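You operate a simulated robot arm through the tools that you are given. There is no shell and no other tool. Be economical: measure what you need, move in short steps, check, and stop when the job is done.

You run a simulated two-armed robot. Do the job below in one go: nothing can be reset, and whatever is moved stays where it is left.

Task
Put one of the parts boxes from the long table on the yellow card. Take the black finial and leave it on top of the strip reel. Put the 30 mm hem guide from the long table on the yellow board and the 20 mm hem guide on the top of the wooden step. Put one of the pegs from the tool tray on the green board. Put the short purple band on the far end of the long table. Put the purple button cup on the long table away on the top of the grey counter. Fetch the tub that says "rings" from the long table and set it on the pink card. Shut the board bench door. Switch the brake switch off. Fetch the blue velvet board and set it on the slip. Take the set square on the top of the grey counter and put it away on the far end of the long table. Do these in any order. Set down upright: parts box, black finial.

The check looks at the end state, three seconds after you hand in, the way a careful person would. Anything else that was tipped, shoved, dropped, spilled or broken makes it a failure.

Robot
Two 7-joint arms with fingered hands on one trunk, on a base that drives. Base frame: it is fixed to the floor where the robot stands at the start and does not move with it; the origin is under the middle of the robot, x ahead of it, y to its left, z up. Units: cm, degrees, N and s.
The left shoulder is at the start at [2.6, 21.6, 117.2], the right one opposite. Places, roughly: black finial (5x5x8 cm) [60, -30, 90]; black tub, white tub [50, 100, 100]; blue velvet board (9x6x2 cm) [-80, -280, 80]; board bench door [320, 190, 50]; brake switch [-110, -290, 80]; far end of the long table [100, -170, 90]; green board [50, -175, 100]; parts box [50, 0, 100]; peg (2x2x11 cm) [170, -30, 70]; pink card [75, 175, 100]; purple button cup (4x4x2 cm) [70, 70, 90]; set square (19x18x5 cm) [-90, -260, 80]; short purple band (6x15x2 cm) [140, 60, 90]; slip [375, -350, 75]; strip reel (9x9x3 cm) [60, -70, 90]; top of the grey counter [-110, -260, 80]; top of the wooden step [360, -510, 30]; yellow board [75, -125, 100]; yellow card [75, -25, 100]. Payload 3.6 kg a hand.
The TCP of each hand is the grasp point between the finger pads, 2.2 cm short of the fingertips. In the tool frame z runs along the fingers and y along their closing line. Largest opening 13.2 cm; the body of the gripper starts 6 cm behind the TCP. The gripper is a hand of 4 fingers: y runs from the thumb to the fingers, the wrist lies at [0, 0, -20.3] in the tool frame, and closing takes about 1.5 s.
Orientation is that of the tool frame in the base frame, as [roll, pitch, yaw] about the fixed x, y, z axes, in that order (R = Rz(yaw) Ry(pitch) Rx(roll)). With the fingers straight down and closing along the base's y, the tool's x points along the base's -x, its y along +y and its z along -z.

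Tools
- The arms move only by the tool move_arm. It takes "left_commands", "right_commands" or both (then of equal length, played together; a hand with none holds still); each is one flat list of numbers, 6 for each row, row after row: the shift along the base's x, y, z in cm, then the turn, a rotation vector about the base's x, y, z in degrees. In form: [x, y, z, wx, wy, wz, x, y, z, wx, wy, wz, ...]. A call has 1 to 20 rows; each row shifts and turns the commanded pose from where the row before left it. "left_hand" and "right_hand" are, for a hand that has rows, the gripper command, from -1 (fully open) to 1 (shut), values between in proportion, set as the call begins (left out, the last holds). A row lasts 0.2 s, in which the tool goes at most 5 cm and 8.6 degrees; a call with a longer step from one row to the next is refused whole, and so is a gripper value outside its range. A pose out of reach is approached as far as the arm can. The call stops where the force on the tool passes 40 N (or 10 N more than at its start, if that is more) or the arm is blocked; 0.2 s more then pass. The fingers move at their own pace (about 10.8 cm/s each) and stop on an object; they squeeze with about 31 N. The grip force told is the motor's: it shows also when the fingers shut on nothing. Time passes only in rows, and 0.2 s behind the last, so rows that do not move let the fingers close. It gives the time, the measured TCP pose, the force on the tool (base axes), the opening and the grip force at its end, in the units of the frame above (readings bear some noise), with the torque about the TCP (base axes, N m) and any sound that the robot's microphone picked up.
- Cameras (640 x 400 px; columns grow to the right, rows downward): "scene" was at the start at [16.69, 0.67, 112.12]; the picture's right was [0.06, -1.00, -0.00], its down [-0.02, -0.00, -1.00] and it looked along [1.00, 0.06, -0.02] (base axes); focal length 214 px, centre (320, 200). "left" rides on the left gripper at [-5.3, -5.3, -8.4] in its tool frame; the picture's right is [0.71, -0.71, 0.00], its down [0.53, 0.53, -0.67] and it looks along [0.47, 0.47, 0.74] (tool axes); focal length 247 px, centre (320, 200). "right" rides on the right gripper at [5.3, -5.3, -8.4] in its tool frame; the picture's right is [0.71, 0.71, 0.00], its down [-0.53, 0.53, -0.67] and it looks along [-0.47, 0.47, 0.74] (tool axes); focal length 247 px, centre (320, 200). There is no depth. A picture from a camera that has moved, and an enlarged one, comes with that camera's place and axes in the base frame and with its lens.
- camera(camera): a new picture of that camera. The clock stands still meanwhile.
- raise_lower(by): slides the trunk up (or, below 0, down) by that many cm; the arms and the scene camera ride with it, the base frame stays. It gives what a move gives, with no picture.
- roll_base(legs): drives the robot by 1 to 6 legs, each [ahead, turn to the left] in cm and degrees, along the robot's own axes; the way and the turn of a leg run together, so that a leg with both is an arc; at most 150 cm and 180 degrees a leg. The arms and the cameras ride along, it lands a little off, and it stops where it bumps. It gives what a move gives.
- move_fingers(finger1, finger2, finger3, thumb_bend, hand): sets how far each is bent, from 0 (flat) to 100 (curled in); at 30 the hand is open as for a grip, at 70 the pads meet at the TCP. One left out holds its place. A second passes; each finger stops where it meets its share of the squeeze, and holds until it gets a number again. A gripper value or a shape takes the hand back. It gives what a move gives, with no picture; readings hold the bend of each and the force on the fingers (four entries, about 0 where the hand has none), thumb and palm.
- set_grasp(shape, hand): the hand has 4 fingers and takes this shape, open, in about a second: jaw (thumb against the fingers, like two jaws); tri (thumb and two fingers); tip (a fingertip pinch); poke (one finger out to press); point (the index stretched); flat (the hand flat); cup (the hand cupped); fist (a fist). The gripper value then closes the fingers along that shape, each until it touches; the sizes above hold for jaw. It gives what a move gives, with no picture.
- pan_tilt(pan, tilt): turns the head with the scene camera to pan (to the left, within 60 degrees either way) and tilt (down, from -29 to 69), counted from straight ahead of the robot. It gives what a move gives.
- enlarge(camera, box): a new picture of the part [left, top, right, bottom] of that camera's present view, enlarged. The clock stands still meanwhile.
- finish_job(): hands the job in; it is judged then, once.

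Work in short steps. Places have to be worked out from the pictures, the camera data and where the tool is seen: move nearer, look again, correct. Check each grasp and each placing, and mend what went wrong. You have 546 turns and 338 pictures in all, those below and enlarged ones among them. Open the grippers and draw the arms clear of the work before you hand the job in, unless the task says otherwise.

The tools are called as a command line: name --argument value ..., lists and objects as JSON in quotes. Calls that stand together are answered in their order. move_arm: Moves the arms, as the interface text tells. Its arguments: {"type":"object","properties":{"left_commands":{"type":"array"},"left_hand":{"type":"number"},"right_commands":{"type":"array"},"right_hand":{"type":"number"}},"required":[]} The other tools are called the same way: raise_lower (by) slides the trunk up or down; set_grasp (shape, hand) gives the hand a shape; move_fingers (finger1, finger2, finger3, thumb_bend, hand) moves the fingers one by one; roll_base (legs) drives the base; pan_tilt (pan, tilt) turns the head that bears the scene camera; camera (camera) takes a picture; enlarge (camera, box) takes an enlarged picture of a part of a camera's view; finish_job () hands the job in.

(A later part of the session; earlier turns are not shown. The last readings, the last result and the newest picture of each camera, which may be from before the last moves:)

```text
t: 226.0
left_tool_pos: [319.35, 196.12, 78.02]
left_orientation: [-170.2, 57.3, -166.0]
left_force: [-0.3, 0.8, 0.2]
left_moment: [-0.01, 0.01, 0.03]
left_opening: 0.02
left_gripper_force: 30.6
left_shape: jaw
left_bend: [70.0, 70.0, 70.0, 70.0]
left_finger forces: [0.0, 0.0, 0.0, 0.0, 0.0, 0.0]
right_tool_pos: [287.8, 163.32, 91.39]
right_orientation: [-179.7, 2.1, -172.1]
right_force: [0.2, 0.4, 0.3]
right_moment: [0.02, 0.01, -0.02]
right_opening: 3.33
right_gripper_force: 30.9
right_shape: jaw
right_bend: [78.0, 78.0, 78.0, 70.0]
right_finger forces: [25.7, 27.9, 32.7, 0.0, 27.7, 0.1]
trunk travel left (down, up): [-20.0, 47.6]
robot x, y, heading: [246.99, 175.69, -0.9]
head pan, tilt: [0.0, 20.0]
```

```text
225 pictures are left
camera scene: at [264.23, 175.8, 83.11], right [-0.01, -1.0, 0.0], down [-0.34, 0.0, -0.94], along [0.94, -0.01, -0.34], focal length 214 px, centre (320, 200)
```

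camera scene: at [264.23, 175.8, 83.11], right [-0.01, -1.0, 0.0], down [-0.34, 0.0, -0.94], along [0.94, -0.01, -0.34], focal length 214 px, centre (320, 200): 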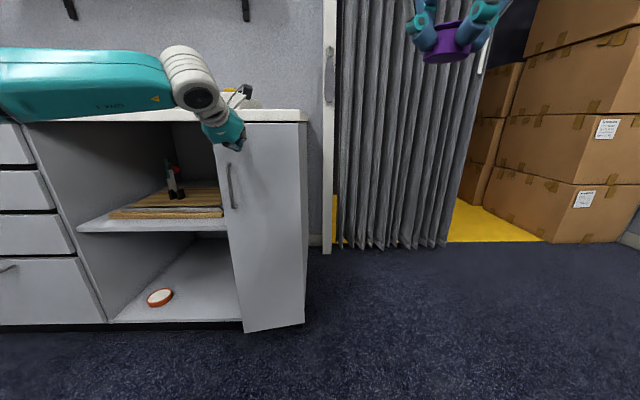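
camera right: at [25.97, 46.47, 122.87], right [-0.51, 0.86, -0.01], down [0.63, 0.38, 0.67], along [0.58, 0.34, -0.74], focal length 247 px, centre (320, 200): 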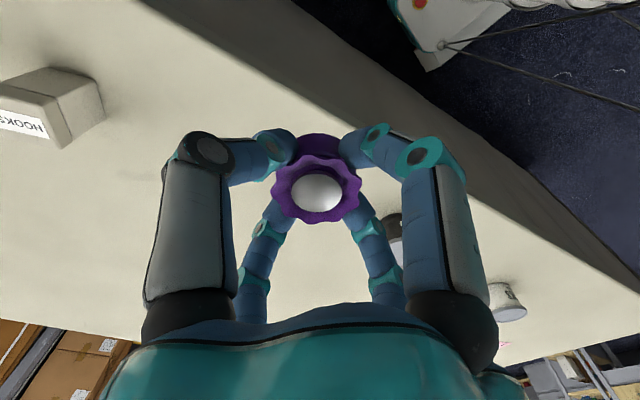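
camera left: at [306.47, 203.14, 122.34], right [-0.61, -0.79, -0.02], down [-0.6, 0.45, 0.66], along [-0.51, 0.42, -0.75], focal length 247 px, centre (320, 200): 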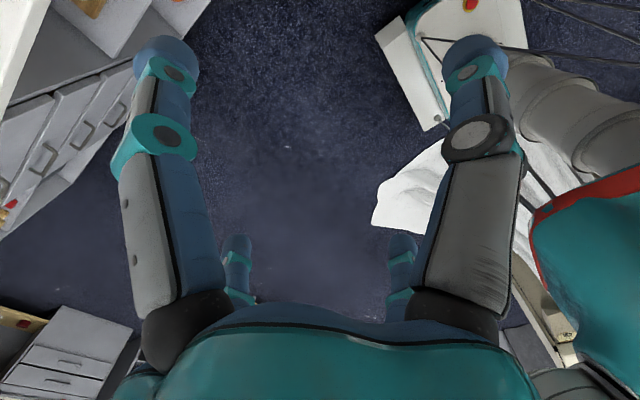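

The door is swinging shut. I keep pushing.

move_arm --left_commands '[2, 0.4, 0, 0, 0, 0, 2, 0.4, 0, 0, 0, 0, 2, 0.3, 0, 0, 0, 0]'

camera --camera "scene"

```text
t: 226.7
left_tool_pos: [323.83, 196.72, 78.17]
left_orientation: [-170.4, 56.9, -166.1]
left_force: [-22.2, 0.6, 4.9]
left_moment: [0.01, 0.07, 0.0]
left_opening: 0.01
left_gripper_force: 30.8
left_shape: jaw
left_bend: [70.0, 70.0, 70.0, 70.0]
left_finger forces: [0.0, 0.0, 0.1, 0.0, 0.1, 0.1]
right_tool_pos: [287.65, 163.27, 91.53]
right_orientation: [-179.8, 2.2, -172.2]
right_force: [-0.3, -0.1, -0.4]
right_moment: [0.01, 0.01, 0.0]
right_opening: 3.35
right_gripper_force: 31.1
right_shape: jaw
right_bend: [78.0, 78.0, 78.0, 70.0]
right_finger forces: [25.6, 28.0, 32.7, 0.1, 27.7, 0.1]
trunk travel left (down, up): [-20.0, 47.6]
robot x, y, heading: [246.68, 176.05, -0.8]
head pan, tilt: [0.0, 20.0]
stopped in row 3 (left hand): the force on the tool passed its limit (the readings are from after the stop); the commanded pose is now the measured one
```

```text
224 pictures are left
camera scene: at [264.0, 175.82, 83.18], right [-0.01, -1.0, 0.0], down [-0.34, 0.0, -0.94], along [0.94, -0.01, -0.34], focal length 214 px, centre (320, 200)
```

scene: 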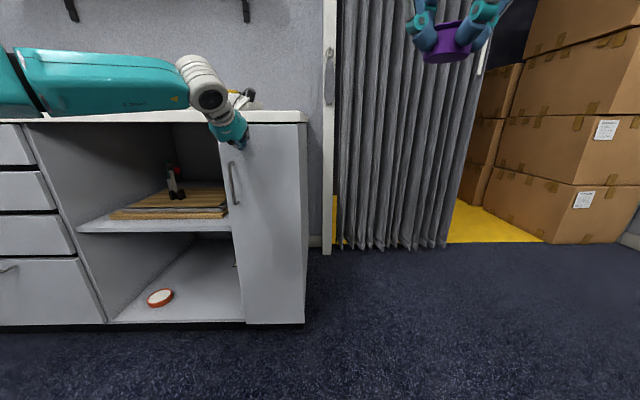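

The door hit its stop and looks flush. I pull the hand back and check closely.

move_arm --left_commands '[-4, 0, 0, 0, 0, 0, -4, 0, 0, 0, 0, 0, -4, 0, 0, 0, 0, 0, -3, 3, 0, 0, 0, 0]'

enlarge --camera "scene" --box '[180, 100, 330, 340]'

```text
t: 227.7
left_tool_pos: [308.92, 199.79, 78.07]
left_orientation: [-170.6, 56.8, -166.1]
left_force: [0.9, 0.6, -0.9]
left_moment: [0.01, -0.01, 0.0]
left_opening: 0.0
left_gripper_force: 30.9
left_shape: jaw
left_bend: [70.0, 70.0, 70.0, 70.0]
left_finger forces: [0.1, 0.0, 0.1, 0.1, 0.1, 0.1]
right_tool_pos: [287.95, 163.28, 91.36]
right_orientation: [-179.7, 2.2, -172.1]
right_force: [-0.2, 0.9, -0.8]
right_moment: [0.03, 0.0, -0.02]
right_opening: 3.33
right_gripper_force: 31.3
right_shape: jaw
right_bend: [78.0, 78.0, 78.0, 70.0]
right_finger forces: [25.8, 27.9, 32.7, 0.1, 27.6, 0.1]
trunk travel left (down, up): [-20.0, 47.6]
robot x, y, heading: [246.91, 176.31, -0.8]
head pan, tilt: [0.0, 20.0]
```

```text
1.67 times, centred on (255, 220) of scene
camera zoom: at [264.2, 175.79, 83.12], right [-0.01, -1.0, 0.0], down [-0.34, 0.0, -0.94], along [0.94, -0.01, -0.34], focal length 358 px, centre (428, 167)
```

zoom: 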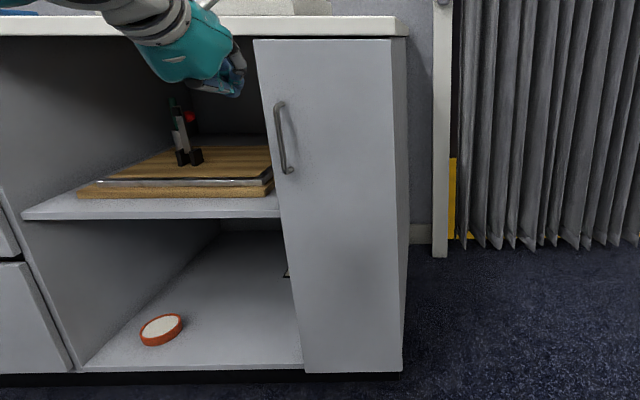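

The door is shut and flush. I raise the trunk again, bring the left hand back to pointing down, and open it.

raise_lower --by 25

move_arm --left_commands '[-2, 0, 1, 0, 8, 0, -2, 0, 1, 0, 8, 0, -2, 0, 1, 0, 8, 0, -2, 0, 1, 0, 8, 0, -2, 0, 1, 0, 8, 0, -1, 0, 1, 0, 8, 0, 0, 0, 1, 0, 8, 0]' --left_hand -1

roll_base --legs '[[0, -42]]'

roll_base --legs '[[0, -42]]'

pan_tilt --pan -20 --tilt 25

camera --camera "scene"

```text
t: 230.3
left_tool_pos: [309.03, 199.81, 102.9]
left_orientation: [-170.5, 56.7, -166.0]
left_force: [-1.1, 1.2, -0.3]
left_moment: [0.0, 0.01, -0.01]
left_opening: 0.02
left_gripper_force: 31.4
left_shape: jaw
left_bend: [70.0, 70.0, 70.0, 70.0]
left_finger forces: [0.0, 0.0, 0.0, 0.1, 0.1, 0.0]
right_tool_pos: [287.91, 163.3, 116.45]
right_orientation: [-179.7, 2.2, -172.1]
right_force: [-0.6, -0.6, -0.5]
right_moment: [0.0, 0.01, -0.05]
right_opening: 3.34
right_gripper_force: 30.8
right_shape: jaw
right_bend: [78.0, 78.0, 78.0, 70.0]
right_finger forces: [25.8, 27.9, 32.7, 0.1, 27.7, 0.0]
trunk travel left (down, up): [-45.0, 22.6]
robot x, y, heading: [246.72, 175.8, -0.8]
head pan, tilt: [0.0, 20.0]
```

```text
t: 231.9
left_tool_pos: [298.13, 199.82, 110.03]
left_orientation: [178.1, 1.4, -172.5]
left_force: [0.1, -0.5, -0.5]
left_moment: [0.04, 0.01, 0.02]
left_opening: 13.2
left_gripper_force: 0.1
left_shape: jaw
left_bend: [30.0, 30.0, 30.0, 30.0]
left_finger forces: [0.0, 0.0, 0.1, 0.1, 0.0, 0.1]
right_tool_pos: [287.97, 163.24, 116.44]
right_orientation: [-179.7, 2.1, -172.1]
right_force: [0.3, -0.3, -1.3]
right_moment: [-0.01, 0.0, -0.02]
right_opening: 3.31
right_gripper_force: 30.8
right_shape: jaw
right_bend: [78.0, 78.0, 78.0, 70.0]
right_finger forces: [25.7, 27.8, 32.8, 0.1, 27.7, 0.1]
trunk travel left (down, up): [-45.0, 22.6]
robot x, y, heading: [246.65, 176.19, -1.0]
head pan, tilt: [0.0, 20.0]
```

```text
t: 234.2
left_tool_pos: [301.15, 159.61, 109.94]
left_orientation: [177.9, 1.5, 145.7]
left_force: [-0.3, 0.8, -0.4]
left_moment: [-0.02, 0.03, 0.04]
left_opening: 13.19
left_gripper_force: 0.2
left_shape: jaw
left_bend: [30.0, 30.0, 30.0, 30.0]
left_finger forces: [0.0, 0.1, 0.0, 0.0, 0.1, 0.0]
right_tool_pos: [269.08, 139.12, 116.43]
right_orientation: [-179.7, 2.1, 146.1]
right_force: [-0.7, -0.5, -0.1]
right_moment: [0.01, 0.01, 0.01]
right_opening: 3.31
right_gripper_force: 31.2
right_shape: jaw
right_bend: [78.0, 78.0, 78.0, 70.0]
right_finger forces: [25.7, 27.7, 32.7, 0.0, 27.6, 0.1]
trunk travel left (down, up): [-45.0, 22.6]
robot x, y, heading: [249.02, 178.53, -42.4]
head pan, tilt: [0.0, 20.0]
```

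```text
t: 236.6
left_tool_pos: [275.27, 129.32, 110.01]
left_orientation: [178.0, 1.6, 103.9]
left_force: [0.2, -0.2, -0.5]
left_moment: [-0.01, 0.02, -0.02]
left_opening: 13.22
left_gripper_force: 0.0
left_shape: jaw
left_bend: [30.0, 30.0, 30.0, 30.0]
left_finger forces: [0.0, 0.0, 0.1, 0.0, 0.0, 0.0]
right_tool_pos: [237.65, 135.58, 116.43]
right_orientation: [-179.7, 2.1, 104.2]
right_force: [-0.6, -0.6, -0.8]
right_moment: [0.02, 0.02, 0.03]
right_opening: 3.36
right_gripper_force: 30.7
right_shape: jaw
right_bend: [78.0, 78.0, 78.0, 70.0]
right_finger forces: [25.6, 27.7, 33.0, 0.1, 27.8, 0.1]
trunk travel left (down, up): [-45.0, 22.6]
robot x, y, heading: [252.89, 178.33, -83.9]
head pan, tilt: [0.0, 20.0]
```

```text
t: 237.4
left_tool_pos: [275.38, 129.54, 110.03]
left_orientation: [178.1, 1.5, 104.0]
left_force: [0.9, 1.0, 0.1]
left_moment: [0.01, 0.02, 0.02]
left_opening: 13.19
left_gripper_force: 0.0
left_shape: jaw
left_bend: [30.0, 30.0, 30.0, 30.0]
left_finger forces: [0.0, 0.0, 0.0, 0.0, 0.0, 0.0]
right_tool_pos: [237.87, 135.7, 116.62]
right_orientation: [-179.7, 2.2, 104.3]
right_force: [0.8, 0.4, -0.7]
right_moment: [0.01, -0.03, 0.0]
right_opening: 3.3
right_gripper_force: 31.7
right_shape: jaw
right_bend: [79.0, 78.0, 78.0, 70.0]
right_finger forces: [25.5, 27.8, 33.1, 0.1, 27.9, 0.0]
trunk travel left (down, up): [-45.0, 22.6]
robot x, y, heading: [253.04, 178.87, -84.1]
head pan, tilt: [-20.0, 25.0]
```

```text
222 pictures are left
camera scene: at [251.57, 162.08, 108.26], right [-0.97, 0.24, 0.0], down [0.1, 0.41, -0.91], along [-0.22, -0.88, -0.42], focal length 214 px, centre (320, 200)
```

scene: 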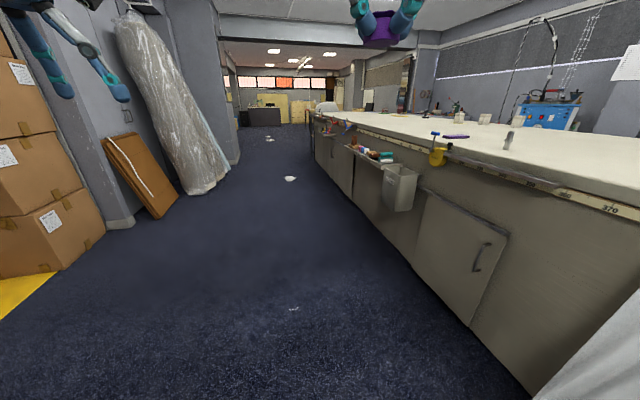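

enlarge --camera "scene" --box '[320, 90, 540, 220]'

```text
2.91 times, centred on (430, 155) of scene
camera zoom: at [251.57, 162.08, 108.26], right [-0.97, 0.24, 0.0], down [0.1, 0.41, -0.91], along [-0.22, -0.88, -0.42], focal length 624 px, centre (0, 331)
```

zoom: 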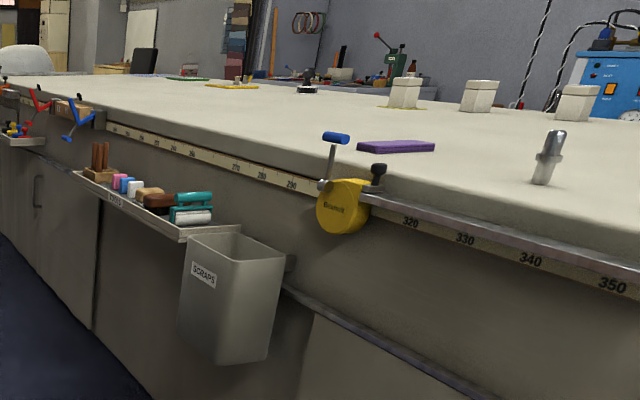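

The far side of the table shows the tool tray with pegs at about (174,−25), the purple band at about (141.5,54.4), a bin and a tape with a blue knob at the edge near y 73. I drive to x≈250, y≈76 and turn to face the table.

roll_base --legs '[[0, -10], [102, 0]]'

roll_base --legs '[[0, -43]]'

roll_base --legs '[[0, -43]]'

pan_tilt --pan 0 --tilt 30

camera --camera "scene"

```text
t: 243.2
left_tool_pos: [259.48, 27.77, 110.06]
left_orientation: [178.0, 1.5, 94.0]
left_force: [0.6, -0.5, -0.2]
left_moment: [0.01, -0.01, -0.03]
left_opening: 13.17
left_gripper_force: 0.1
left_shape: jaw
left_bend: [30.0, 30.0, 30.0, 30.0]
left_finger forces: [0.1, 0.0, 0.0, 0.1, 0.0, 0.0]
right_tool_pos: [223.58, 40.41, 116.5]
right_orientation: [-179.7, 2.2, 94.5]
right_force: [-0.3, -0.5, -0.5]
right_moment: [0.02, -0.02, 0.01]
right_opening: 3.31
right_gripper_force: 31.1
right_shape: jaw
right_bend: [79.0, 78.0, 78.0, 70.0]
right_finger forces: [25.5, 27.8, 33.2, 0.0, 27.9, 0.0]
trunk travel left (down, up): [-45.0, 22.6]
robot x, y, heading: [246.3, 79.87, -94.5]
head pan, tilt: [-20.0, 25.0]
```

```text
t: 245.6
left_tool_pos: [219.87, 33.03, 110.22]
left_orientation: [178.0, 1.5, 50.4]
left_force: [-0.4, 0.3, 0.0]
left_moment: [0.02, 0.05, 0.04]
left_opening: 13.17
left_gripper_force: 0.1
left_shape: jaw
left_bend: [30.0, 30.0, 30.0, 30.0]
left_finger forces: [0.2, 0.0, 0.1, 0.0, 0.1, 0.0]
right_tool_pos: [202.45, 66.85, 116.54]
right_orientation: [-179.7, 2.2, 50.8]
right_force: [-0.1, 0.0, -1.1]
right_moment: [-0.02, 0.02, -0.01]
right_opening: 3.31
right_gripper_force: 31.1
right_shape: jaw
right_bend: [79.0, 78.0, 78.0, 70.0]
right_finger forces: [25.5, 27.6, 33.4, 0.0, 27.6, 0.0]
trunk travel left (down, up): [-45.0, 22.6]
robot x, y, heading: [248.49, 77.36, -137.7]
head pan, tilt: [-20.0, 25.0]
```

```text
t: 248.0
left_tool_pos: [197.17, 65.29, 110.25]
left_orientation: [178.0, 1.5, 6.7]
left_force: [-0.7, 0.1, 0.0]
left_moment: [0.0, 0.0, -0.02]
left_opening: 13.22
left_gripper_force: 0.1
left_shape: jaw
left_bend: [30.0, 30.0, 30.0, 30.0]
left_finger forces: [0.0, 0.1, 0.0, 0.0, 0.1, 0.1]
right_tool_pos: [207.99, 101.67, 116.59]
right_orientation: [-179.7, 2.1, 7.1]
right_force: [-0.1, -0.5, -1.3]
right_moment: [0.01, -0.02, -0.03]
right_opening: 3.32
right_gripper_force: 30.7
right_shape: jaw
right_bend: [79.0, 78.0, 78.0, 70.0]
right_finger forces: [25.4, 27.6, 33.4, 0.0, 27.7, 0.1]
trunk travel left (down, up): [-45.0, 22.6]
robot x, y, heading: [248.95, 73.73, 179.1]
head pan, tilt: [-20.0, 25.0]
```

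```text
t: 248.8
left_tool_pos: [197.26, 64.95, 110.25]
left_orientation: [178.1, 1.5, 6.9]
left_force: [0.3, 0.1, 1.1]
left_moment: [0.01, -0.04, 0.0]
left_opening: 13.19
left_gripper_force: 0.0
left_shape: jaw
left_bend: [30.0, 30.0, 30.0, 30.0]
left_finger forces: [0.0, 0.1, 0.1, 0.0, 0.0, 0.0]
right_tool_pos: [208.09, 101.54, 116.73]
right_orientation: [-179.6, 2.1, 7.2]
right_force: [-0.6, -0.7, -0.7]
right_moment: [-0.02, 0.03, -0.05]
right_opening: 3.3
right_gripper_force: 31.5
right_shape: jaw
right_bend: [79.0, 79.0, 78.0, 70.0]
right_finger forces: [24.6, 26.8, 33.8, 0.0, 26.8, 0.1]
trunk travel left (down, up): [-45.0, 22.6]
robot x, y, heading: [248.7, 73.77, 179.1]
head pan, tilt: [0.0, 30.0]
```

```text
220 pictures are left
camera scene: at [231.81, 73.68, 107.45], right [0.02, 1.0, 0.0], down [0.5, -0.01, -0.87], along [-0.87, 0.01, -0.5], focal length 214 px, centre (320, 200)
```

scene: 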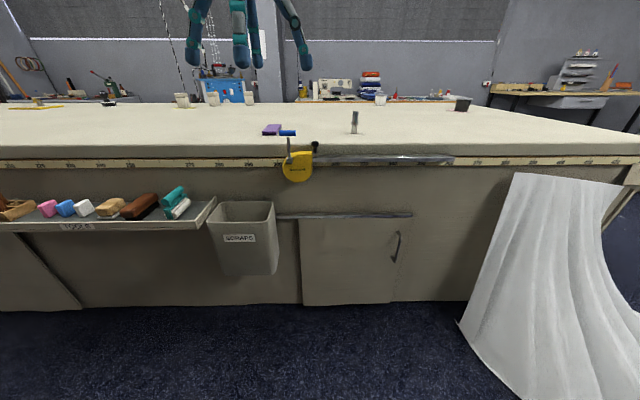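

The band is at (142.7,55.6), the blue knob at about (168,66,93). I roll 51 cm forward to the table edge.

roll_base --legs '[[51, 0.9]]'

pan_tilt --pan 0 --tilt 45

camera --camera "scene"

camera --camera "left"

```text
t: 251.8
left_tool_pos: [146.92, 65.54, 110.17]
left_orientation: [178.1, 1.5, 7.0]
left_force: [-0.9, -0.3, 0.0]
left_moment: [-0.04, -0.02, -0.04]
left_opening: 13.2
left_gripper_force: 0.2
left_shape: jaw
left_bend: [30.0, 30.0, 30.0, 30.0]
left_finger forces: [0.0, 0.1, 0.0, 0.1, 0.1, 0.0]
right_tool_pos: [157.58, 102.08, 116.6]
right_orientation: [-179.7, 2.2, 7.5]
right_force: [0.2, -0.1, -0.4]
right_moment: [0.0, -0.01, -0.02]
right_opening: 3.31
right_gripper_force: 31.0
right_shape: jaw
right_bend: [79.0, 79.0, 78.0, 70.0]
right_finger forces: [24.5, 26.7, 33.9, 0.0, 26.7, 0.0]
trunk travel left (down, up): [-45.0, 22.6]
robot x, y, heading: [198.65, 73.67, 179.5]
head pan, tilt: [0.0, 30.0]
```

```text
t: 252.6
left_tool_pos: [147.08, 65.54, 110.28]
left_orientation: [178.0, 1.6, 7.1]
left_force: [-0.6, 0.1, 0.1]
left_moment: [0.0, -0.03, -0.03]
left_opening: 13.19
left_gripper_force: 0.1
left_shape: jaw
left_bend: [30.0, 30.0, 30.0, 30.0]
left_finger forces: [0.0, 0.1, 0.0, 0.1, 0.0, 0.0]
right_tool_pos: [157.79, 102.13, 116.69]
right_orientation: [-179.7, 2.3, 7.4]
right_force: [-0.4, 0.6, 0.2]
right_moment: [0.01, -0.02, 0.0]
right_opening: 3.28
right_gripper_force: 31.2
right_shape: jaw
right_bend: [79.0, 79.0, 78.0, 70.0]
right_finger forces: [24.5, 26.7, 33.9, 0.0, 26.7, 0.1]
trunk travel left (down, up): [-45.0, 22.6]
robot x, y, heading: [198.27, 73.96, 179.5]
head pan, tilt: [0.0, 45.0]
```

```text
219 pictures are left
camera scene: at [182.48, 74.32, 105.2], right [0.01, 1.0, 0.0], down [0.71, -0.01, -0.71], along [-0.71, 0.01, -0.71], focal length 214 px, centre (320, 200)
```

scene: 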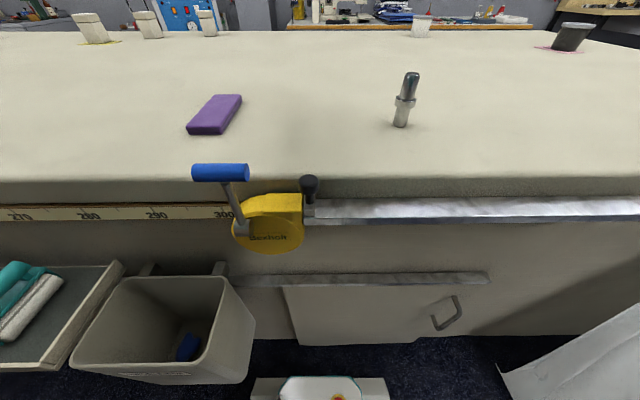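

```text
218 pictures are left
camera left: at [141.42, 70.5, 118.84], right [0.61, 0.79, -0.04], down [0.6, -0.43, 0.67], along [0.51, -0.44, -0.74], focal length 247 px, centre (320, 200)
```

left: 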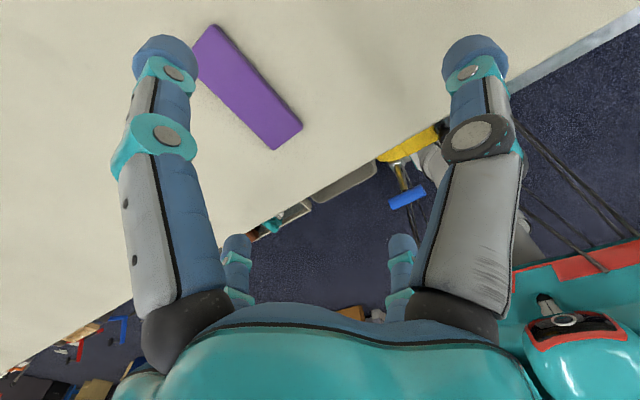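

The band spans x 137–150.5, y 54–59, z 88–90. I turn the hand 45° so all four fingers straddle its long sides, and move over it.

move_arm --left_commands '[-0.7, -1.8, -2, 0, 0, 7.6, -0.7, -1.8, -2, 0, 0, 7.6, -0.7, -1.8, -2, 0, 0, 7.6, -0.7, -1.8, -3, 0, 0, 7.6, -0.5, -1.8, -3, 0, 0, 7.6]'

camera --camera "left"

camera --camera "scene"

```text
t: 253.8
left_tool_pos: [144.02, 56.58, 98.28]
left_orientation: [178.0, 1.6, 45.2]
left_force: [0.3, 0.7, 0.2]
left_moment: [-0.01, 0.01, 0.01]
left_opening: 13.2
left_gripper_force: 0.1
left_shape: jaw
left_bend: [30.0, 30.0, 30.0, 30.0]
left_finger forces: [0.0, 0.0, 0.0, 0.0, 0.0, 0.0]
right_tool_pos: [157.74, 102.0, 116.71]
right_orientation: [-179.7, 2.2, 7.4]
right_force: [0.7, -0.5, -1.0]
right_moment: [-0.01, 0.02, 0.01]
right_opening: 3.29
right_gripper_force: 31.2
right_shape: jaw
right_bend: [79.0, 79.0, 78.0, 70.0]
right_finger forces: [24.5, 26.7, 33.8, 0.0, 26.6, 0.1]
trunk travel left (down, up): [-45.0, 22.6]
robot x, y, heading: [198.65, 74.04, 179.4]
head pan, tilt: [0.0, 45.0]
```

```text
217 pictures are left
camera left: at [136.44, 56.89, 106.83], right [0.0, 1.0, -0.04], down [0.74, 0.03, 0.67], along [0.67, -0.03, -0.74], focal length 247 px, centre (320, 200)
```

left: 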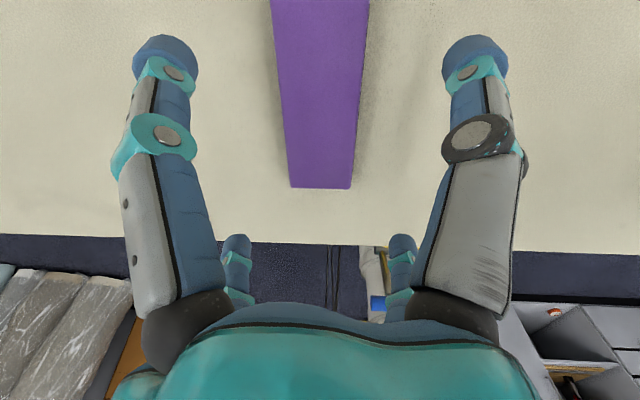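

```text
216 pictures are left
camera scene: at [182.46, 74.28, 105.19], right [0.01, 1.0, 0.0], down [0.71, -0.01, -0.71], along [-0.71, 0.01, -0.71], focal length 214 px, centre (320, 200)
```

scene: 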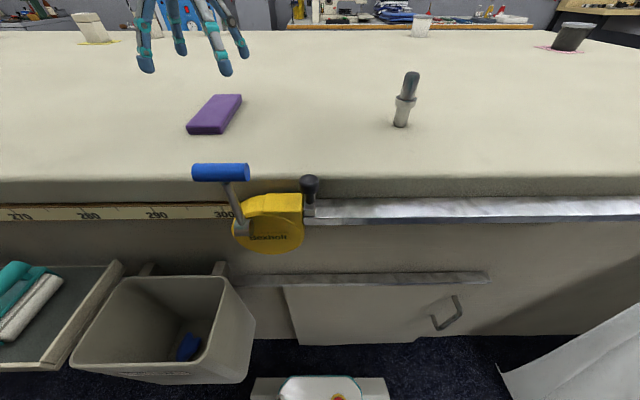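

The band lies centred lengthwise between the finger pairs. I lower to z≈90.8 and close.

move_arm --left_commands '[-0.3, 0, -4, 0, 0, 0, 0, 0, -2.5, 0, 0, 0, 0, 0, -1, 0, 0, 0]'

move_arm --left_commands '[0, 0, 0, 0, 0, 0, 0, 0, 0, 0, 0, 0, 0, 0, 0, 0, 0, 0, 0, 0, 0, 0, 0, 0, 0, 0, 0, 0, 0, 0, 0, 0, 0, 0, 0, 0, 0, 0, 0, 0, 0, 0]' --left_hand 1

camera --camera "left"

```text
t: 254.6
left_tool_pos: [143.48, 56.47, 90.86]
left_orientation: [178.0, 1.6, 45.1]
left_force: [0.2, 0.1, 0.2]
left_moment: [0.01, -0.01, -0.02]
left_opening: 13.2
left_gripper_force: 0.1
left_shape: jaw
left_bend: [30.0, 30.0, 30.0, 30.0]
left_finger forces: [0.0, 0.0, 0.1, 0.0, 0.0, 0.1]
right_tool_pos: [157.65, 102.1, 116.69]
right_orientation: [-179.7, 2.2, 7.5]
right_force: [0.2, 0.3, -0.4]
right_moment: [-0.04, -0.02, 0.02]
right_opening: 3.3
right_gripper_force: 31.2
right_shape: jaw
right_bend: [79.0, 79.0, 78.0, 70.0]
right_finger forces: [24.6, 26.7, 33.8, 0.1, 26.7, 0.1]
trunk travel left (down, up): [-45.0, 22.6]
robot x, y, heading: [198.47, 73.88, 179.2]
head pan, tilt: [0.0, 45.0]
```

```text
t: 256.2
left_tool_pos: [143.6, 56.59, 90.85]
left_orientation: [178.0, 1.7, 45.1]
left_force: [0.5, -0.2, -0.2]
left_moment: [0.0, 0.01, 0.0]
left_opening: 7.29
left_gripper_force: 30.5
left_shape: jaw
left_bend: [34.0, 34.0, 34.0, 70.0]
left_finger forces: [31.9, 31.7, 31.7, 0.0, 32.0, 0.0]
right_tool_pos: [157.8, 101.95, 116.6]
right_orientation: [-179.7, 2.2, 7.5]
right_force: [1.0, -0.7, 0.0]
right_moment: [-0.01, 0.01, -0.01]
right_opening: 3.3
right_gripper_force: 30.7
right_shape: jaw
right_bend: [79.0, 79.0, 78.0, 70.0]
right_finger forces: [24.6, 26.7, 33.8, 0.0, 26.7, 0.0]
trunk travel left (down, up): [-45.0, 22.6]
robot x, y, heading: [198.39, 74.21, 179.6]
head pan, tilt: [0.0, 45.0]
```

```text
215 pictures are left
camera left: at [135.97, 56.98, 99.41], right [0.0, 1.0, -0.04], down [0.74, 0.03, 0.67], along [0.67, -0.03, -0.74], focal length 247 px, centre (320, 200)
```

left: 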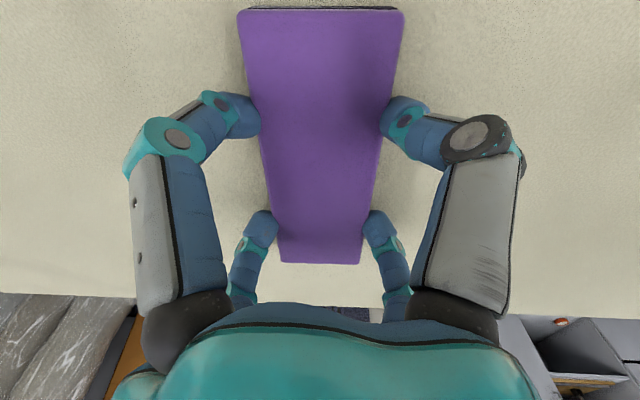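

Excellent grip. I lift, pull back over the edge, reverse and turn left toward −y.

move_arm --left_commands '[0, 0, 2, 0, 0, 0, 0, 0, 4, 0, 0, 0, 0, 0, 4.5, 0, 0, 0, 0, 0, 4.5, 0, 0, 0, 2, -1, 4, 0, 0, 0, 4, 0, 0, 0, 0, 0, 4, 0, 0, 0, 0, 0]'

roll_base --legs '[[-48, 0], [0, 40]]'

roll_base --legs '[[0, 45]]'

pan_tilt --pan 0 --tilt 20

camera --camera "scene"

```text
t: 257.8
left_tool_pos: [153.5, 55.49, 110.03]
left_orientation: [178.0, 1.6, 44.9]
left_force: [0.1, -0.2, -0.1]
left_moment: [-0.01, 0.01, 0.01]
left_opening: 7.27
left_gripper_force: 31.4
left_shape: jaw
left_bend: [34.0, 34.0, 34.0, 70.0]
left_finger forces: [32.6, 32.4, 32.5, 0.1, 32.8, 0.0]
right_tool_pos: [157.84, 102.03, 116.72]
right_orientation: [-179.8, 2.3, 7.5]
right_force: [0.0, 0.2, -1.1]
right_moment: [0.02, -0.02, -0.03]
right_opening: 3.29
right_gripper_force: 31.0
right_shape: jaw
right_bend: [79.0, 79.0, 78.0, 70.0]
right_finger forces: [24.5, 26.7, 33.8, 0.1, 26.7, 0.0]
trunk travel left (down, up): [-45.0, 22.6]
robot x, y, heading: [198.09, 74.29, 179.4]
head pan, tilt: [0.0, 45.0]
```

```text
t: 262.5
left_tool_pos: [224.52, 30.14, 110.03]
left_orientation: [178.0, 1.5, 86.1]
left_force: [0.1, 0.2, -2.3]
left_moment: [-0.03, -0.04, 0.02]
left_opening: 7.26
left_gripper_force: 31.3
left_shape: jaw
left_bend: [34.0, 34.0, 34.0, 70.0]
left_finger forces: [33.4, 33.3, 33.2, 0.0, 33.5, 0.0]
right_tool_pos: [197.33, 68.23, 116.83]
right_orientation: [-179.7, 2.2, 48.5]
right_force: [0.5, -0.7, -0.3]
right_moment: [0.01, 0.01, 0.0]
right_opening: 3.29
right_gripper_force: 31.7
right_shape: jaw
right_bend: [79.0, 79.0, 78.0, 70.0]
right_finger forces: [24.3, 26.6, 33.9, 0.0, 26.8, 0.1]
trunk travel left (down, up): [-45.0, 22.6]
robot x, y, heading: [244.25, 76.21, -139.4]
head pan, tilt: [0.0, 45.0]
```

```text
t: 265.0
left_tool_pos: [262.71, 29.46, 110.05]
left_orientation: [178.0, 1.7, 131.0]
left_force: [0.8, 0.1, -0.7]
left_moment: [-0.02, 0.04, -0.01]
left_opening: 7.26
left_gripper_force: 31.1
left_shape: jaw
left_bend: [34.0, 34.0, 34.0, 70.0]
left_finger forces: [34.1, 34.1, 34.0, 0.0, 34.2, 0.1]
right_tool_pos: [216.51, 37.13, 116.78]
right_orientation: [-179.6, 2.2, 93.5]
right_force: [-0.1, 0.2, -0.6]
right_moment: [-0.01, -0.02, -0.01]
right_opening: 3.28
right_gripper_force: 31.0
right_shape: jaw
right_bend: [79.0, 79.0, 78.0, 70.0]
right_finger forces: [24.0, 26.5, 34.1, 0.0, 26.9, 0.1]
trunk travel left (down, up): [-45.0, 22.6]
robot x, y, heading: [240.05, 76.08, -95.3]
head pan, tilt: [0.0, 45.0]
```

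```text
t: 265.9
left_tool_pos: [262.71, 29.67, 110.17]
left_orientation: [178.0, 1.6, 130.9]
left_force: [-0.5, 0.2, -0.4]
left_moment: [-0.01, 0.02, 0.01]
left_opening: 7.23
left_gripper_force: 30.5
left_shape: jaw
left_bend: [34.0, 34.0, 34.0, 70.0]
left_finger forces: [34.9, 34.6, 34.7, 0.0, 34.9, 0.0]
right_tool_pos: [216.53, 37.27, 116.85]
right_orientation: [-179.6, 2.2, 93.2]
right_force: [0.2, 0.6, -0.6]
right_moment: [0.02, 0.01, 0.0]
right_opening: 3.3
right_gripper_force: 30.5
right_shape: jaw
right_bend: [79.0, 79.0, 48.0, 70.0]
right_finger forces: [24.1, 27.1, 34.2, 0.1, 27.1, 0.0]
trunk travel left (down, up): [-45.0, 22.6]
robot x, y, heading: [240.03, 76.16, -94.8]
head pan, tilt: [0.0, 20.0]
```

```text
214 pictures are left
camera scene: at [238.8, 59.4, 109.05], right [-1.0, 0.09, 0.0], down [0.03, 0.34, -0.94], along [-0.08, -0.94, -0.34], focal length 214 px, centre (320, 200)
```

scene: 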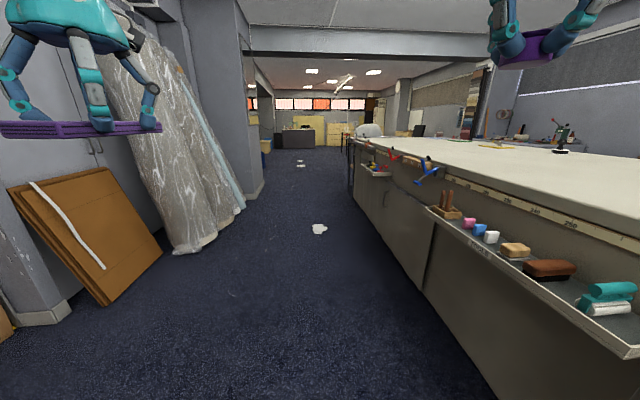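

A white scrap lies on the floor at about (221,−149). I steer to x≈264 to pass it, heading down the aisle.

roll_base --legs '[[0, 13], [150, 0]]'

roll_base --legs '[[0, -8], [90, 0]]'

pan_tilt --pan -25 --tilt 25

camera --camera "scene"

```text
t: 274.2
left_tool_pos: [292.66, -116.6, 110.13]
left_orientation: [178.0, 1.6, 143.4]
left_force: [-0.4, -0.1, -0.1]
left_moment: [0.01, 0.0, 0.03]
left_opening: 7.26
left_gripper_force: 31.0
left_shape: jaw
left_bend: [34.0, 34.0, 34.0, 70.0]
left_finger forces: [35.3, 35.0, 35.0, 0.1, 35.3, 0.0]
right_tool_pos: [245.91, -119.09, 116.89]
right_orientation: [-179.7, 2.2, 105.8]
right_force: [-0.3, -0.4, -0.7]
right_moment: [0.02, 0.03, 0.0]
right_opening: 3.28
right_gripper_force: 31.2
right_shape: jaw
right_bend: [79.0, 79.0, 48.0, 70.0]
right_finger forces: [24.0, 26.7, 34.2, 0.1, 26.8, 0.1]
trunk travel left (down, up): [-45.0, 22.6]
robot x, y, heading: [261.0, -75.73, -82.8]
head pan, tilt: [0.0, 20.0]
```

```text
t: 279.5
left_tool_pos: [283.28, -210.29, 110.21]
left_orientation: [178.0, 1.5, 134.0]
left_force: [0.0, 0.7, -1.1]
left_moment: [-0.02, 0.02, -0.05]
left_opening: 7.25
left_gripper_force: 31.3
left_shape: jaw
left_bend: [34.0, 34.0, 34.0, 70.0]
left_finger forces: [35.5, 35.4, 35.4, 0.1, 35.5, 0.1]
right_tool_pos: [236.78, -205.18, 116.95]
right_orientation: [-179.7, 2.3, 96.5]
right_force: [0.2, 0.3, -0.3]
right_moment: [0.01, 0.0, 0.0]
right_opening: 3.29
right_gripper_force: 31.2
right_shape: jaw
right_bend: [79.0, 79.0, 48.0, 70.0]
right_finger forces: [24.0, 26.6, 34.2, 0.1, 26.9, 0.1]
trunk travel left (down, up): [-45.0, 22.6]
robot x, y, heading: [258.79, -164.86, -92.5]
head pan, tilt: [0.0, 20.0]
```

```text
t: 280.4
left_tool_pos: [283.41, -210.25, 110.26]
left_orientation: [178.1, 1.6, 134.0]
left_force: [-0.2, 0.1, -0.8]
left_moment: [0.0, 0.0, 0.0]
left_opening: 7.23
left_gripper_force: 30.0
left_shape: jaw
left_bend: [34.0, 34.0, 34.0, 70.0]
left_finger forces: [35.5, 35.4, 35.4, 0.0, 35.5, 0.1]
right_tool_pos: [236.9, -205.21, 116.88]
right_orientation: [-179.7, 2.2, 96.5]
right_force: [0.1, -0.1, -0.5]
right_moment: [-0.01, -0.02, -0.02]
right_opening: 3.28
right_gripper_force: 30.7
right_shape: jaw
right_bend: [79.0, 79.0, 48.0, 70.0]
right_finger forces: [24.0, 26.5, 34.1, 0.1, 26.9, 0.1]
trunk travel left (down, up): [-45.0, 22.6]
robot x, y, heading: [258.69, -165.12, -92.5]
head pan, tilt: [-25.0, 25.0]
```

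```text
213 pictures are left
camera scene: at [254.2, -180.62, 108.26], right [-0.89, 0.46, 0.0], down [0.19, 0.38, -0.91], along [-0.42, -0.81, -0.42], focal length 214 px, centre (320, 200)
```

scene: 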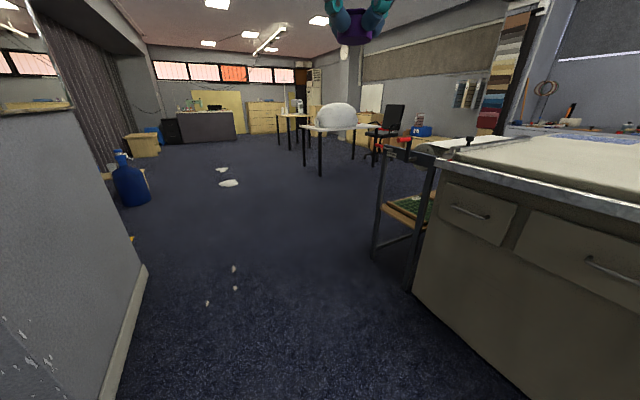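

The table continues to about y −242, so the "far end" zone around (100,−170) must be reached from this side. I turn to face the table and look at the tabletop.

roll_base --legs '[[0, -45]]'

roll_base --legs '[[0, -43]]'

pan_tilt --pan 0 --tilt 25

camera --camera "scene"

enlarge --camera "scene" --box '[120, 80, 560, 230]'

```text
t: 282.9
left_tool_pos: [242.97, -214.05, 110.22]
left_orientation: [178.0, 1.5, 87.8]
left_force: [-0.3, -0.8, -0.6]
left_moment: [-0.01, 0.0, -0.01]
left_opening: 7.25
left_gripper_force: 31.3
left_shape: jaw
left_bend: [34.0, 34.0, 34.0, 70.0]
left_finger forces: [35.8, 35.7, 35.8, 0.0, 35.8, 0.0]
right_tool_pos: [214.34, -176.92, 116.93]
right_orientation: [-179.7, 2.2, 50.2]
right_force: [0.5, -0.2, -0.2]
right_moment: [0.03, 0.02, -0.01]
right_opening: 3.31
right_gripper_force: 31.3
right_shape: jaw
right_bend: [79.0, 79.0, 48.0, 70.0]
right_finger forces: [23.9, 26.3, 34.3, 0.0, 27.2, 0.0]
trunk travel left (down, up): [-45.0, 22.6]
robot x, y, heading: [261.25, -167.78, -138.4]
head pan, tilt: [-25.0, 25.0]
```

```text
t: 285.3
left_tool_pos: [216.38, -189.49, 110.23]
left_orientation: [177.9, 1.5, 45.5]
left_force: [0.2, 0.0, -0.6]
left_moment: [0.01, 0.0, -0.01]
left_opening: 7.24
left_gripper_force: 31.3
left_shape: jaw
left_bend: [34.0, 34.0, 34.0, 70.0]
left_finger forces: [36.3, 36.2, 36.2, 0.0, 36.4, 0.0]
right_tool_pos: [220.26, -143.02, 116.94]
right_orientation: [-179.7, 2.3, 7.9]
right_force: [-0.1, 0.1, -0.1]
right_moment: [0.0, 0.0, -0.03]
right_opening: 3.28
right_gripper_force: 31.2
right_shape: jaw
right_bend: [79.0, 79.0, 48.0, 70.0]
right_finger forces: [23.8, 26.2, 34.5, 0.0, 27.3, 0.0]
trunk travel left (down, up): [-45.0, 22.6]
robot x, y, heading: [261.39, -170.91, 179.6]
head pan, tilt: [-25.0, 25.0]
```

```text
t: 286.2
left_tool_pos: [216.51, -189.64, 110.35]
left_orientation: [178.0, 1.6, 45.5]
left_force: [0.0, 0.2, 0.3]
left_moment: [0.0, 0.01, 0.02]
left_opening: 7.21
left_gripper_force: 30.8
left_shape: jaw
left_bend: [34.0, 34.0, 34.0, 70.0]
left_finger forces: [36.8, 36.5, 36.6, 0.0, 36.8, 0.0]
right_tool_pos: [220.44, -143.16, 117.05]
right_orientation: [-179.8, 2.2, 7.9]
right_force: [0.3, -0.5, -0.2]
right_moment: [0.01, -0.04, 0.02]
right_opening: 3.29
right_gripper_force: 31.0
right_shape: jaw
right_bend: [79.0, 79.0, 47.0, 70.0]
right_finger forces: [23.8, 26.3, 34.5, 0.0, 27.6, 0.1]
trunk travel left (down, up): [-45.0, 22.6]
robot x, y, heading: [261.16, -171.08, 180.0]
head pan, tilt: [0.0, 25.0]
```

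```text
212 pictures are left
camera scene: at [244.2, -171.09, 108.25], right [0.01, 1.0, 0.0], down [0.42, 0.0, -0.91], along [-0.91, 0.01, -0.42], focal length 214 px, centre (320, 200)
```

scene: 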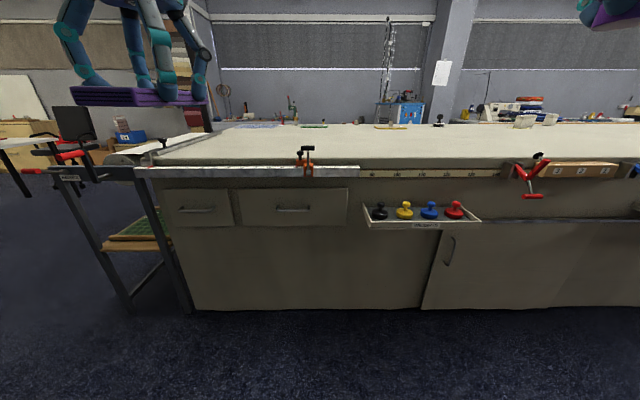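

```text
1.45 times, centred on (340, 155) of scene
camera zoom: at [244.2, -171.09, 108.25], right [0.01, 1.0, 0.0], down [0.42, 0.0, -0.91], along [-0.91, 0.01, -0.42], focal length 312 px, centre (291, 266)
```

zoom: 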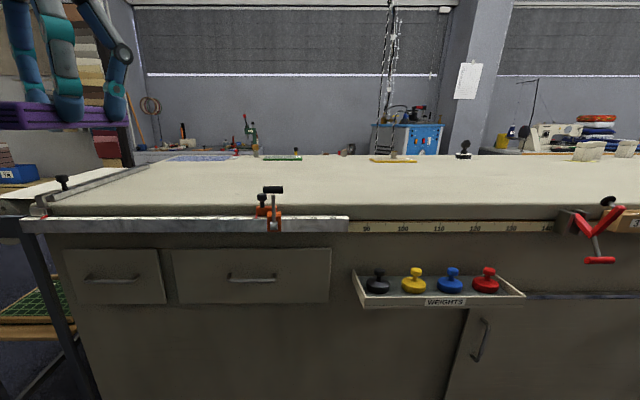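

The end area of the tabletop is bare here. I roll ahead to x≈196 and look again.

roll_base --legs '[[65, 0]]'

pan_tilt --pan 0 --tilt 45

camera --camera "scene"

```text
t: 289.8
left_tool_pos: [150.74, -188.41, 110.38]
left_orientation: [178.0, 1.6, 44.8]
left_force: [0.1, -0.5, 0.0]
left_moment: [0.01, 0.01, 0.0]
left_opening: 7.17
left_gripper_force: 30.8
left_shape: jaw
left_bend: [34.0, 34.0, 34.0, 70.0]
left_finger forces: [36.8, 36.7, 36.7, 0.0, 36.8, 0.0]
right_tool_pos: [155.14, -141.75, 116.97]
right_orientation: [-179.7, 2.3, 7.2]
right_force: [-0.4, -0.4, 0.2]
right_moment: [0.01, -0.03, 0.02]
right_opening: 3.25
right_gripper_force: 30.7
right_shape: jaw
right_bend: [79.0, 79.0, 47.0, 70.0]
right_finger forces: [23.7, 26.4, 34.5, 0.0, 27.5, 0.0]
trunk travel left (down, up): [-45.0, 22.6]
robot x, y, heading: [195.79, -170.62, 179.1]
head pan, tilt: [0.0, 25.0]
```

```text
t: 290.6
left_tool_pos: [150.77, -188.36, 110.42]
left_orientation: [178.0, 1.6, 44.9]
left_force: [1.1, -0.6, -1.0]
left_moment: [0.03, -0.01, -0.02]
left_opening: 7.22
left_gripper_force: 31.2
left_shape: jaw
left_bend: [34.0, 34.0, 34.0, 70.0]
left_finger forces: [36.8, 36.7, 36.6, 0.0, 36.8, 0.0]
right_tool_pos: [155.25, -141.87, 117.23]
right_orientation: [-179.7, 2.2, 7.2]
right_force: [-0.3, 0.2, -0.5]
right_moment: [0.01, 0.0, 0.01]
right_opening: 3.26
right_gripper_force: 31.1
right_shape: jaw
right_bend: [79.0, 79.0, 47.0, 70.0]
right_finger forces: [23.7, 26.3, 34.6, 0.0, 27.5, 0.0]
trunk travel left (down, up): [-45.0, 22.6]
robot x, y, heading: [195.12, -170.55, 179.0]
head pan, tilt: [0.0, 45.0]
```

```text
210 pictures are left
camera scene: at [179.72, -170.19, 105.2], right [0.02, 1.0, 0.0], down [0.71, -0.01, -0.71], along [-0.71, 0.01, -0.71], focal length 214 px, centre (320, 200)
```

scene: 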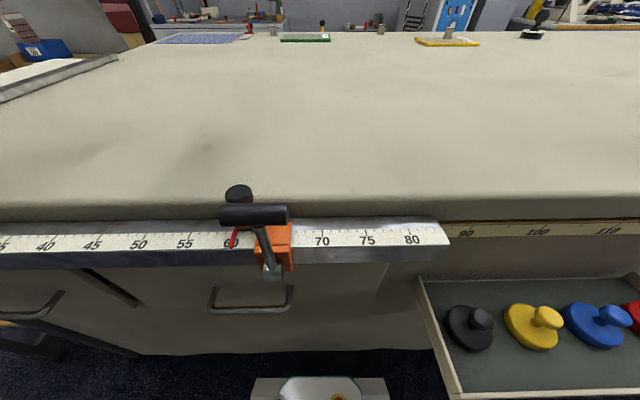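

The surface is clear. I carry the band to about (138,−187) and lower it.

move_arm --left_commands '[-4, 0.5, 0, 0, 0, 0, -4.5, 0.5, 0, 0, 0, 0, -4, 0.5, -2, 0, 0, 0, 0, 0, -4.5, 0, 0, 0, 0, 0, -4.5, 0, 0, 0, 0, 0, -4.5, 0, 0, 0, 0, 0, -2.5, 0, 0, 0, 0, 0, -0.8, 0, 0, 0]'

camera --camera "scene"

```text
t: 292.4
left_tool_pos: [138.02, -186.86, 91.52]
left_orientation: [178.0, 1.6, 44.9]
left_force: [0.1, -0.1, 0.3]
left_moment: [0.03, 0.0, -0.02]
left_opening: 7.21
left_gripper_force: 30.9
left_shape: jaw
left_bend: [34.0, 34.0, 34.0, 70.0]
left_finger forces: [37.3, 37.0, 37.1, 0.1, 37.3, 0.0]
right_tool_pos: [155.3, -141.86, 117.13]
right_orientation: [-179.7, 2.2, 7.3]
right_force: [0.3, 0.4, -0.4]
right_moment: [0.02, -0.01, 0.0]
right_opening: 3.28
right_gripper_force: 31.0
right_shape: jaw
right_bend: [79.0, 79.0, 47.0, 70.0]
right_finger forces: [23.8, 26.2, 34.6, 0.0, 27.6, 0.1]
trunk travel left (down, up): [-45.0, 22.6]
robot x, y, heading: [195.55, -170.35, 179.1]
head pan, tilt: [0.0, 45.0]
```

```text
209 pictures are left
camera scene: at [179.72, -170.2, 105.2], right [0.02, 1.0, 0.0], down [0.71, -0.01, -0.71], along [-0.71, 0.01, -0.71], focal length 214 px, centre (320, 200)
```

scene: 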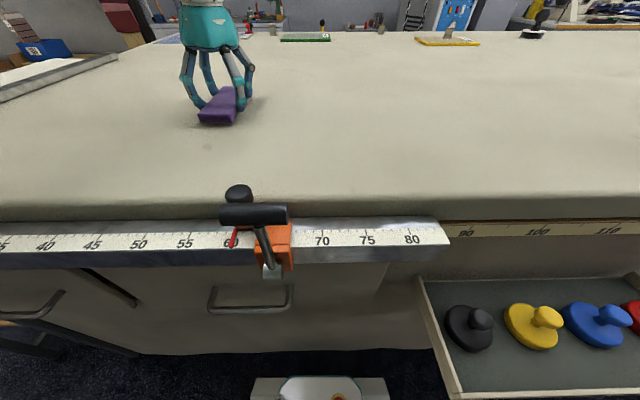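

I lower the last bit, release and rise.

move_arm --left_commands '[0, 0, -0.4, 0, 0, 0, 0, 0, -0.2, 0, 0, 0]'

move_arm --left_commands '[0, 0, 0, 0, 0, 0, 0, 0, 0, 0, 0, 0, 0, 0, 0, 0, 0, 0, 0, 0, 0, 0, 0, 0, 0, 0, 0, 0, 0, 0, 0, 0, 3, 0, 0, 0, 0, 0, 4, 0, 0, 0, 0, 0, 4, 0, 0, 0, 0, 0, 4.5, 0, 0, 0, 3, 0, 4, 0, 0, 0, 4, 0, 0, 0, 0, 0, 4, 0, 0, 0, 0, 0]' --left_hand -1

camera --camera "scene"

enlarge --camera "scene" --box '[140, 20, 560, 60]'

```text
t: 293.0
left_tool_pos: [138.19, -186.65, 90.89]
left_orientation: [178.1, 1.7, 44.9]
left_force: [0.2, -0.1, -0.3]
left_moment: [0.0, -0.01, -0.01]
left_opening: 7.21
left_gripper_force: 30.5
left_shape: jaw
left_bend: [34.0, 34.0, 34.0, 70.0]
left_finger forces: [37.3, 37.1, 37.1, 0.0, 37.2, 0.0]
right_tool_pos: [155.16, -141.79, 117.13]
right_orientation: [-179.8, 2.2, 7.2]
right_force: [0.5, 0.5, 0.0]
right_moment: [-0.03, -0.01, 0.01]
right_opening: 3.25
right_gripper_force: 30.9
right_shape: jaw
right_bend: [79.0, 79.0, 47.0, 70.0]
right_finger forces: [23.6, 26.3, 34.6, 0.0, 27.7, 0.1]
trunk travel left (down, up): [-45.0, 22.6]
robot x, y, heading: [195.68, -170.46, 178.8]
head pan, tilt: [0.0, 45.0]
```

```text
t: 295.6
left_tool_pos: [149.22, -187.1, 110.47]
left_orientation: [178.0, 1.7, 44.9]
left_force: [0.4, 0.3, 0.0]
left_moment: [0.03, -0.01, 0.0]
left_opening: 13.21
left_gripper_force: 0.1
left_shape: jaw
left_bend: [30.0, 30.0, 30.0, 30.0]
left_finger forces: [0.0, 0.0, 0.0, 0.0, 0.0, 0.0]
right_tool_pos: [155.41, -141.87, 117.13]
right_orientation: [-179.7, 2.3, 7.2]
right_force: [-0.7, 0.2, -1.4]
right_moment: [0.02, 0.01, -0.02]
right_opening: 3.28
right_gripper_force: 30.9
right_shape: jaw
right_bend: [79.0, 79.0, 47.0, 70.0]
right_finger forces: [23.6, 26.2, 34.6, 0.0, 27.5, 0.0]
trunk travel left (down, up): [-45.0, 22.6]
robot x, y, heading: [195.86, -170.62, 179.0]
head pan, tilt: [0.0, 45.0]
```

```text
208 pictures are left
camera scene: at [179.79, -170.21, 105.21], right [0.02, 1.0, 0.0], down [0.71, -0.01, -0.71], along [-0.71, 0.01, -0.71], focal length 214 px, centre (320, 200)
```

scene: 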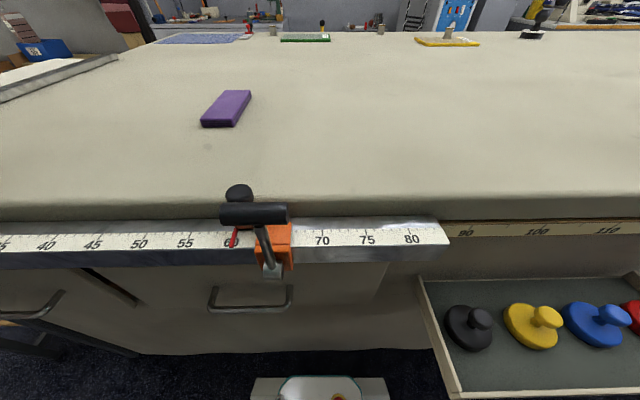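

```text
1.52 times, centred on (350, 40) of scene
camera zoom: at [179.79, -170.21, 105.21], right [0.02, 1.0, 0.0], down [0.71, -0.01, -0.71], along [-0.71, 0.01, -0.71], focal length 327 px, centre (274, 444)
```

zoom: 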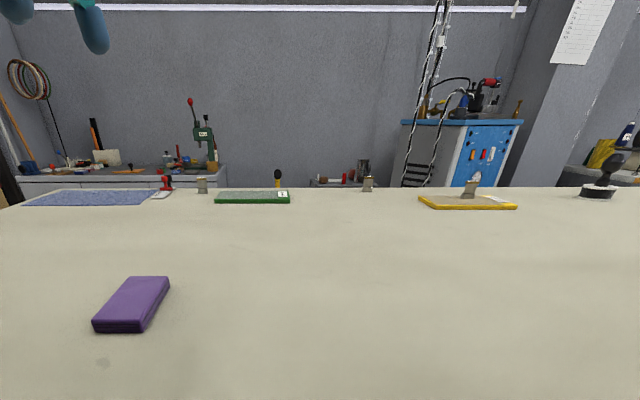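

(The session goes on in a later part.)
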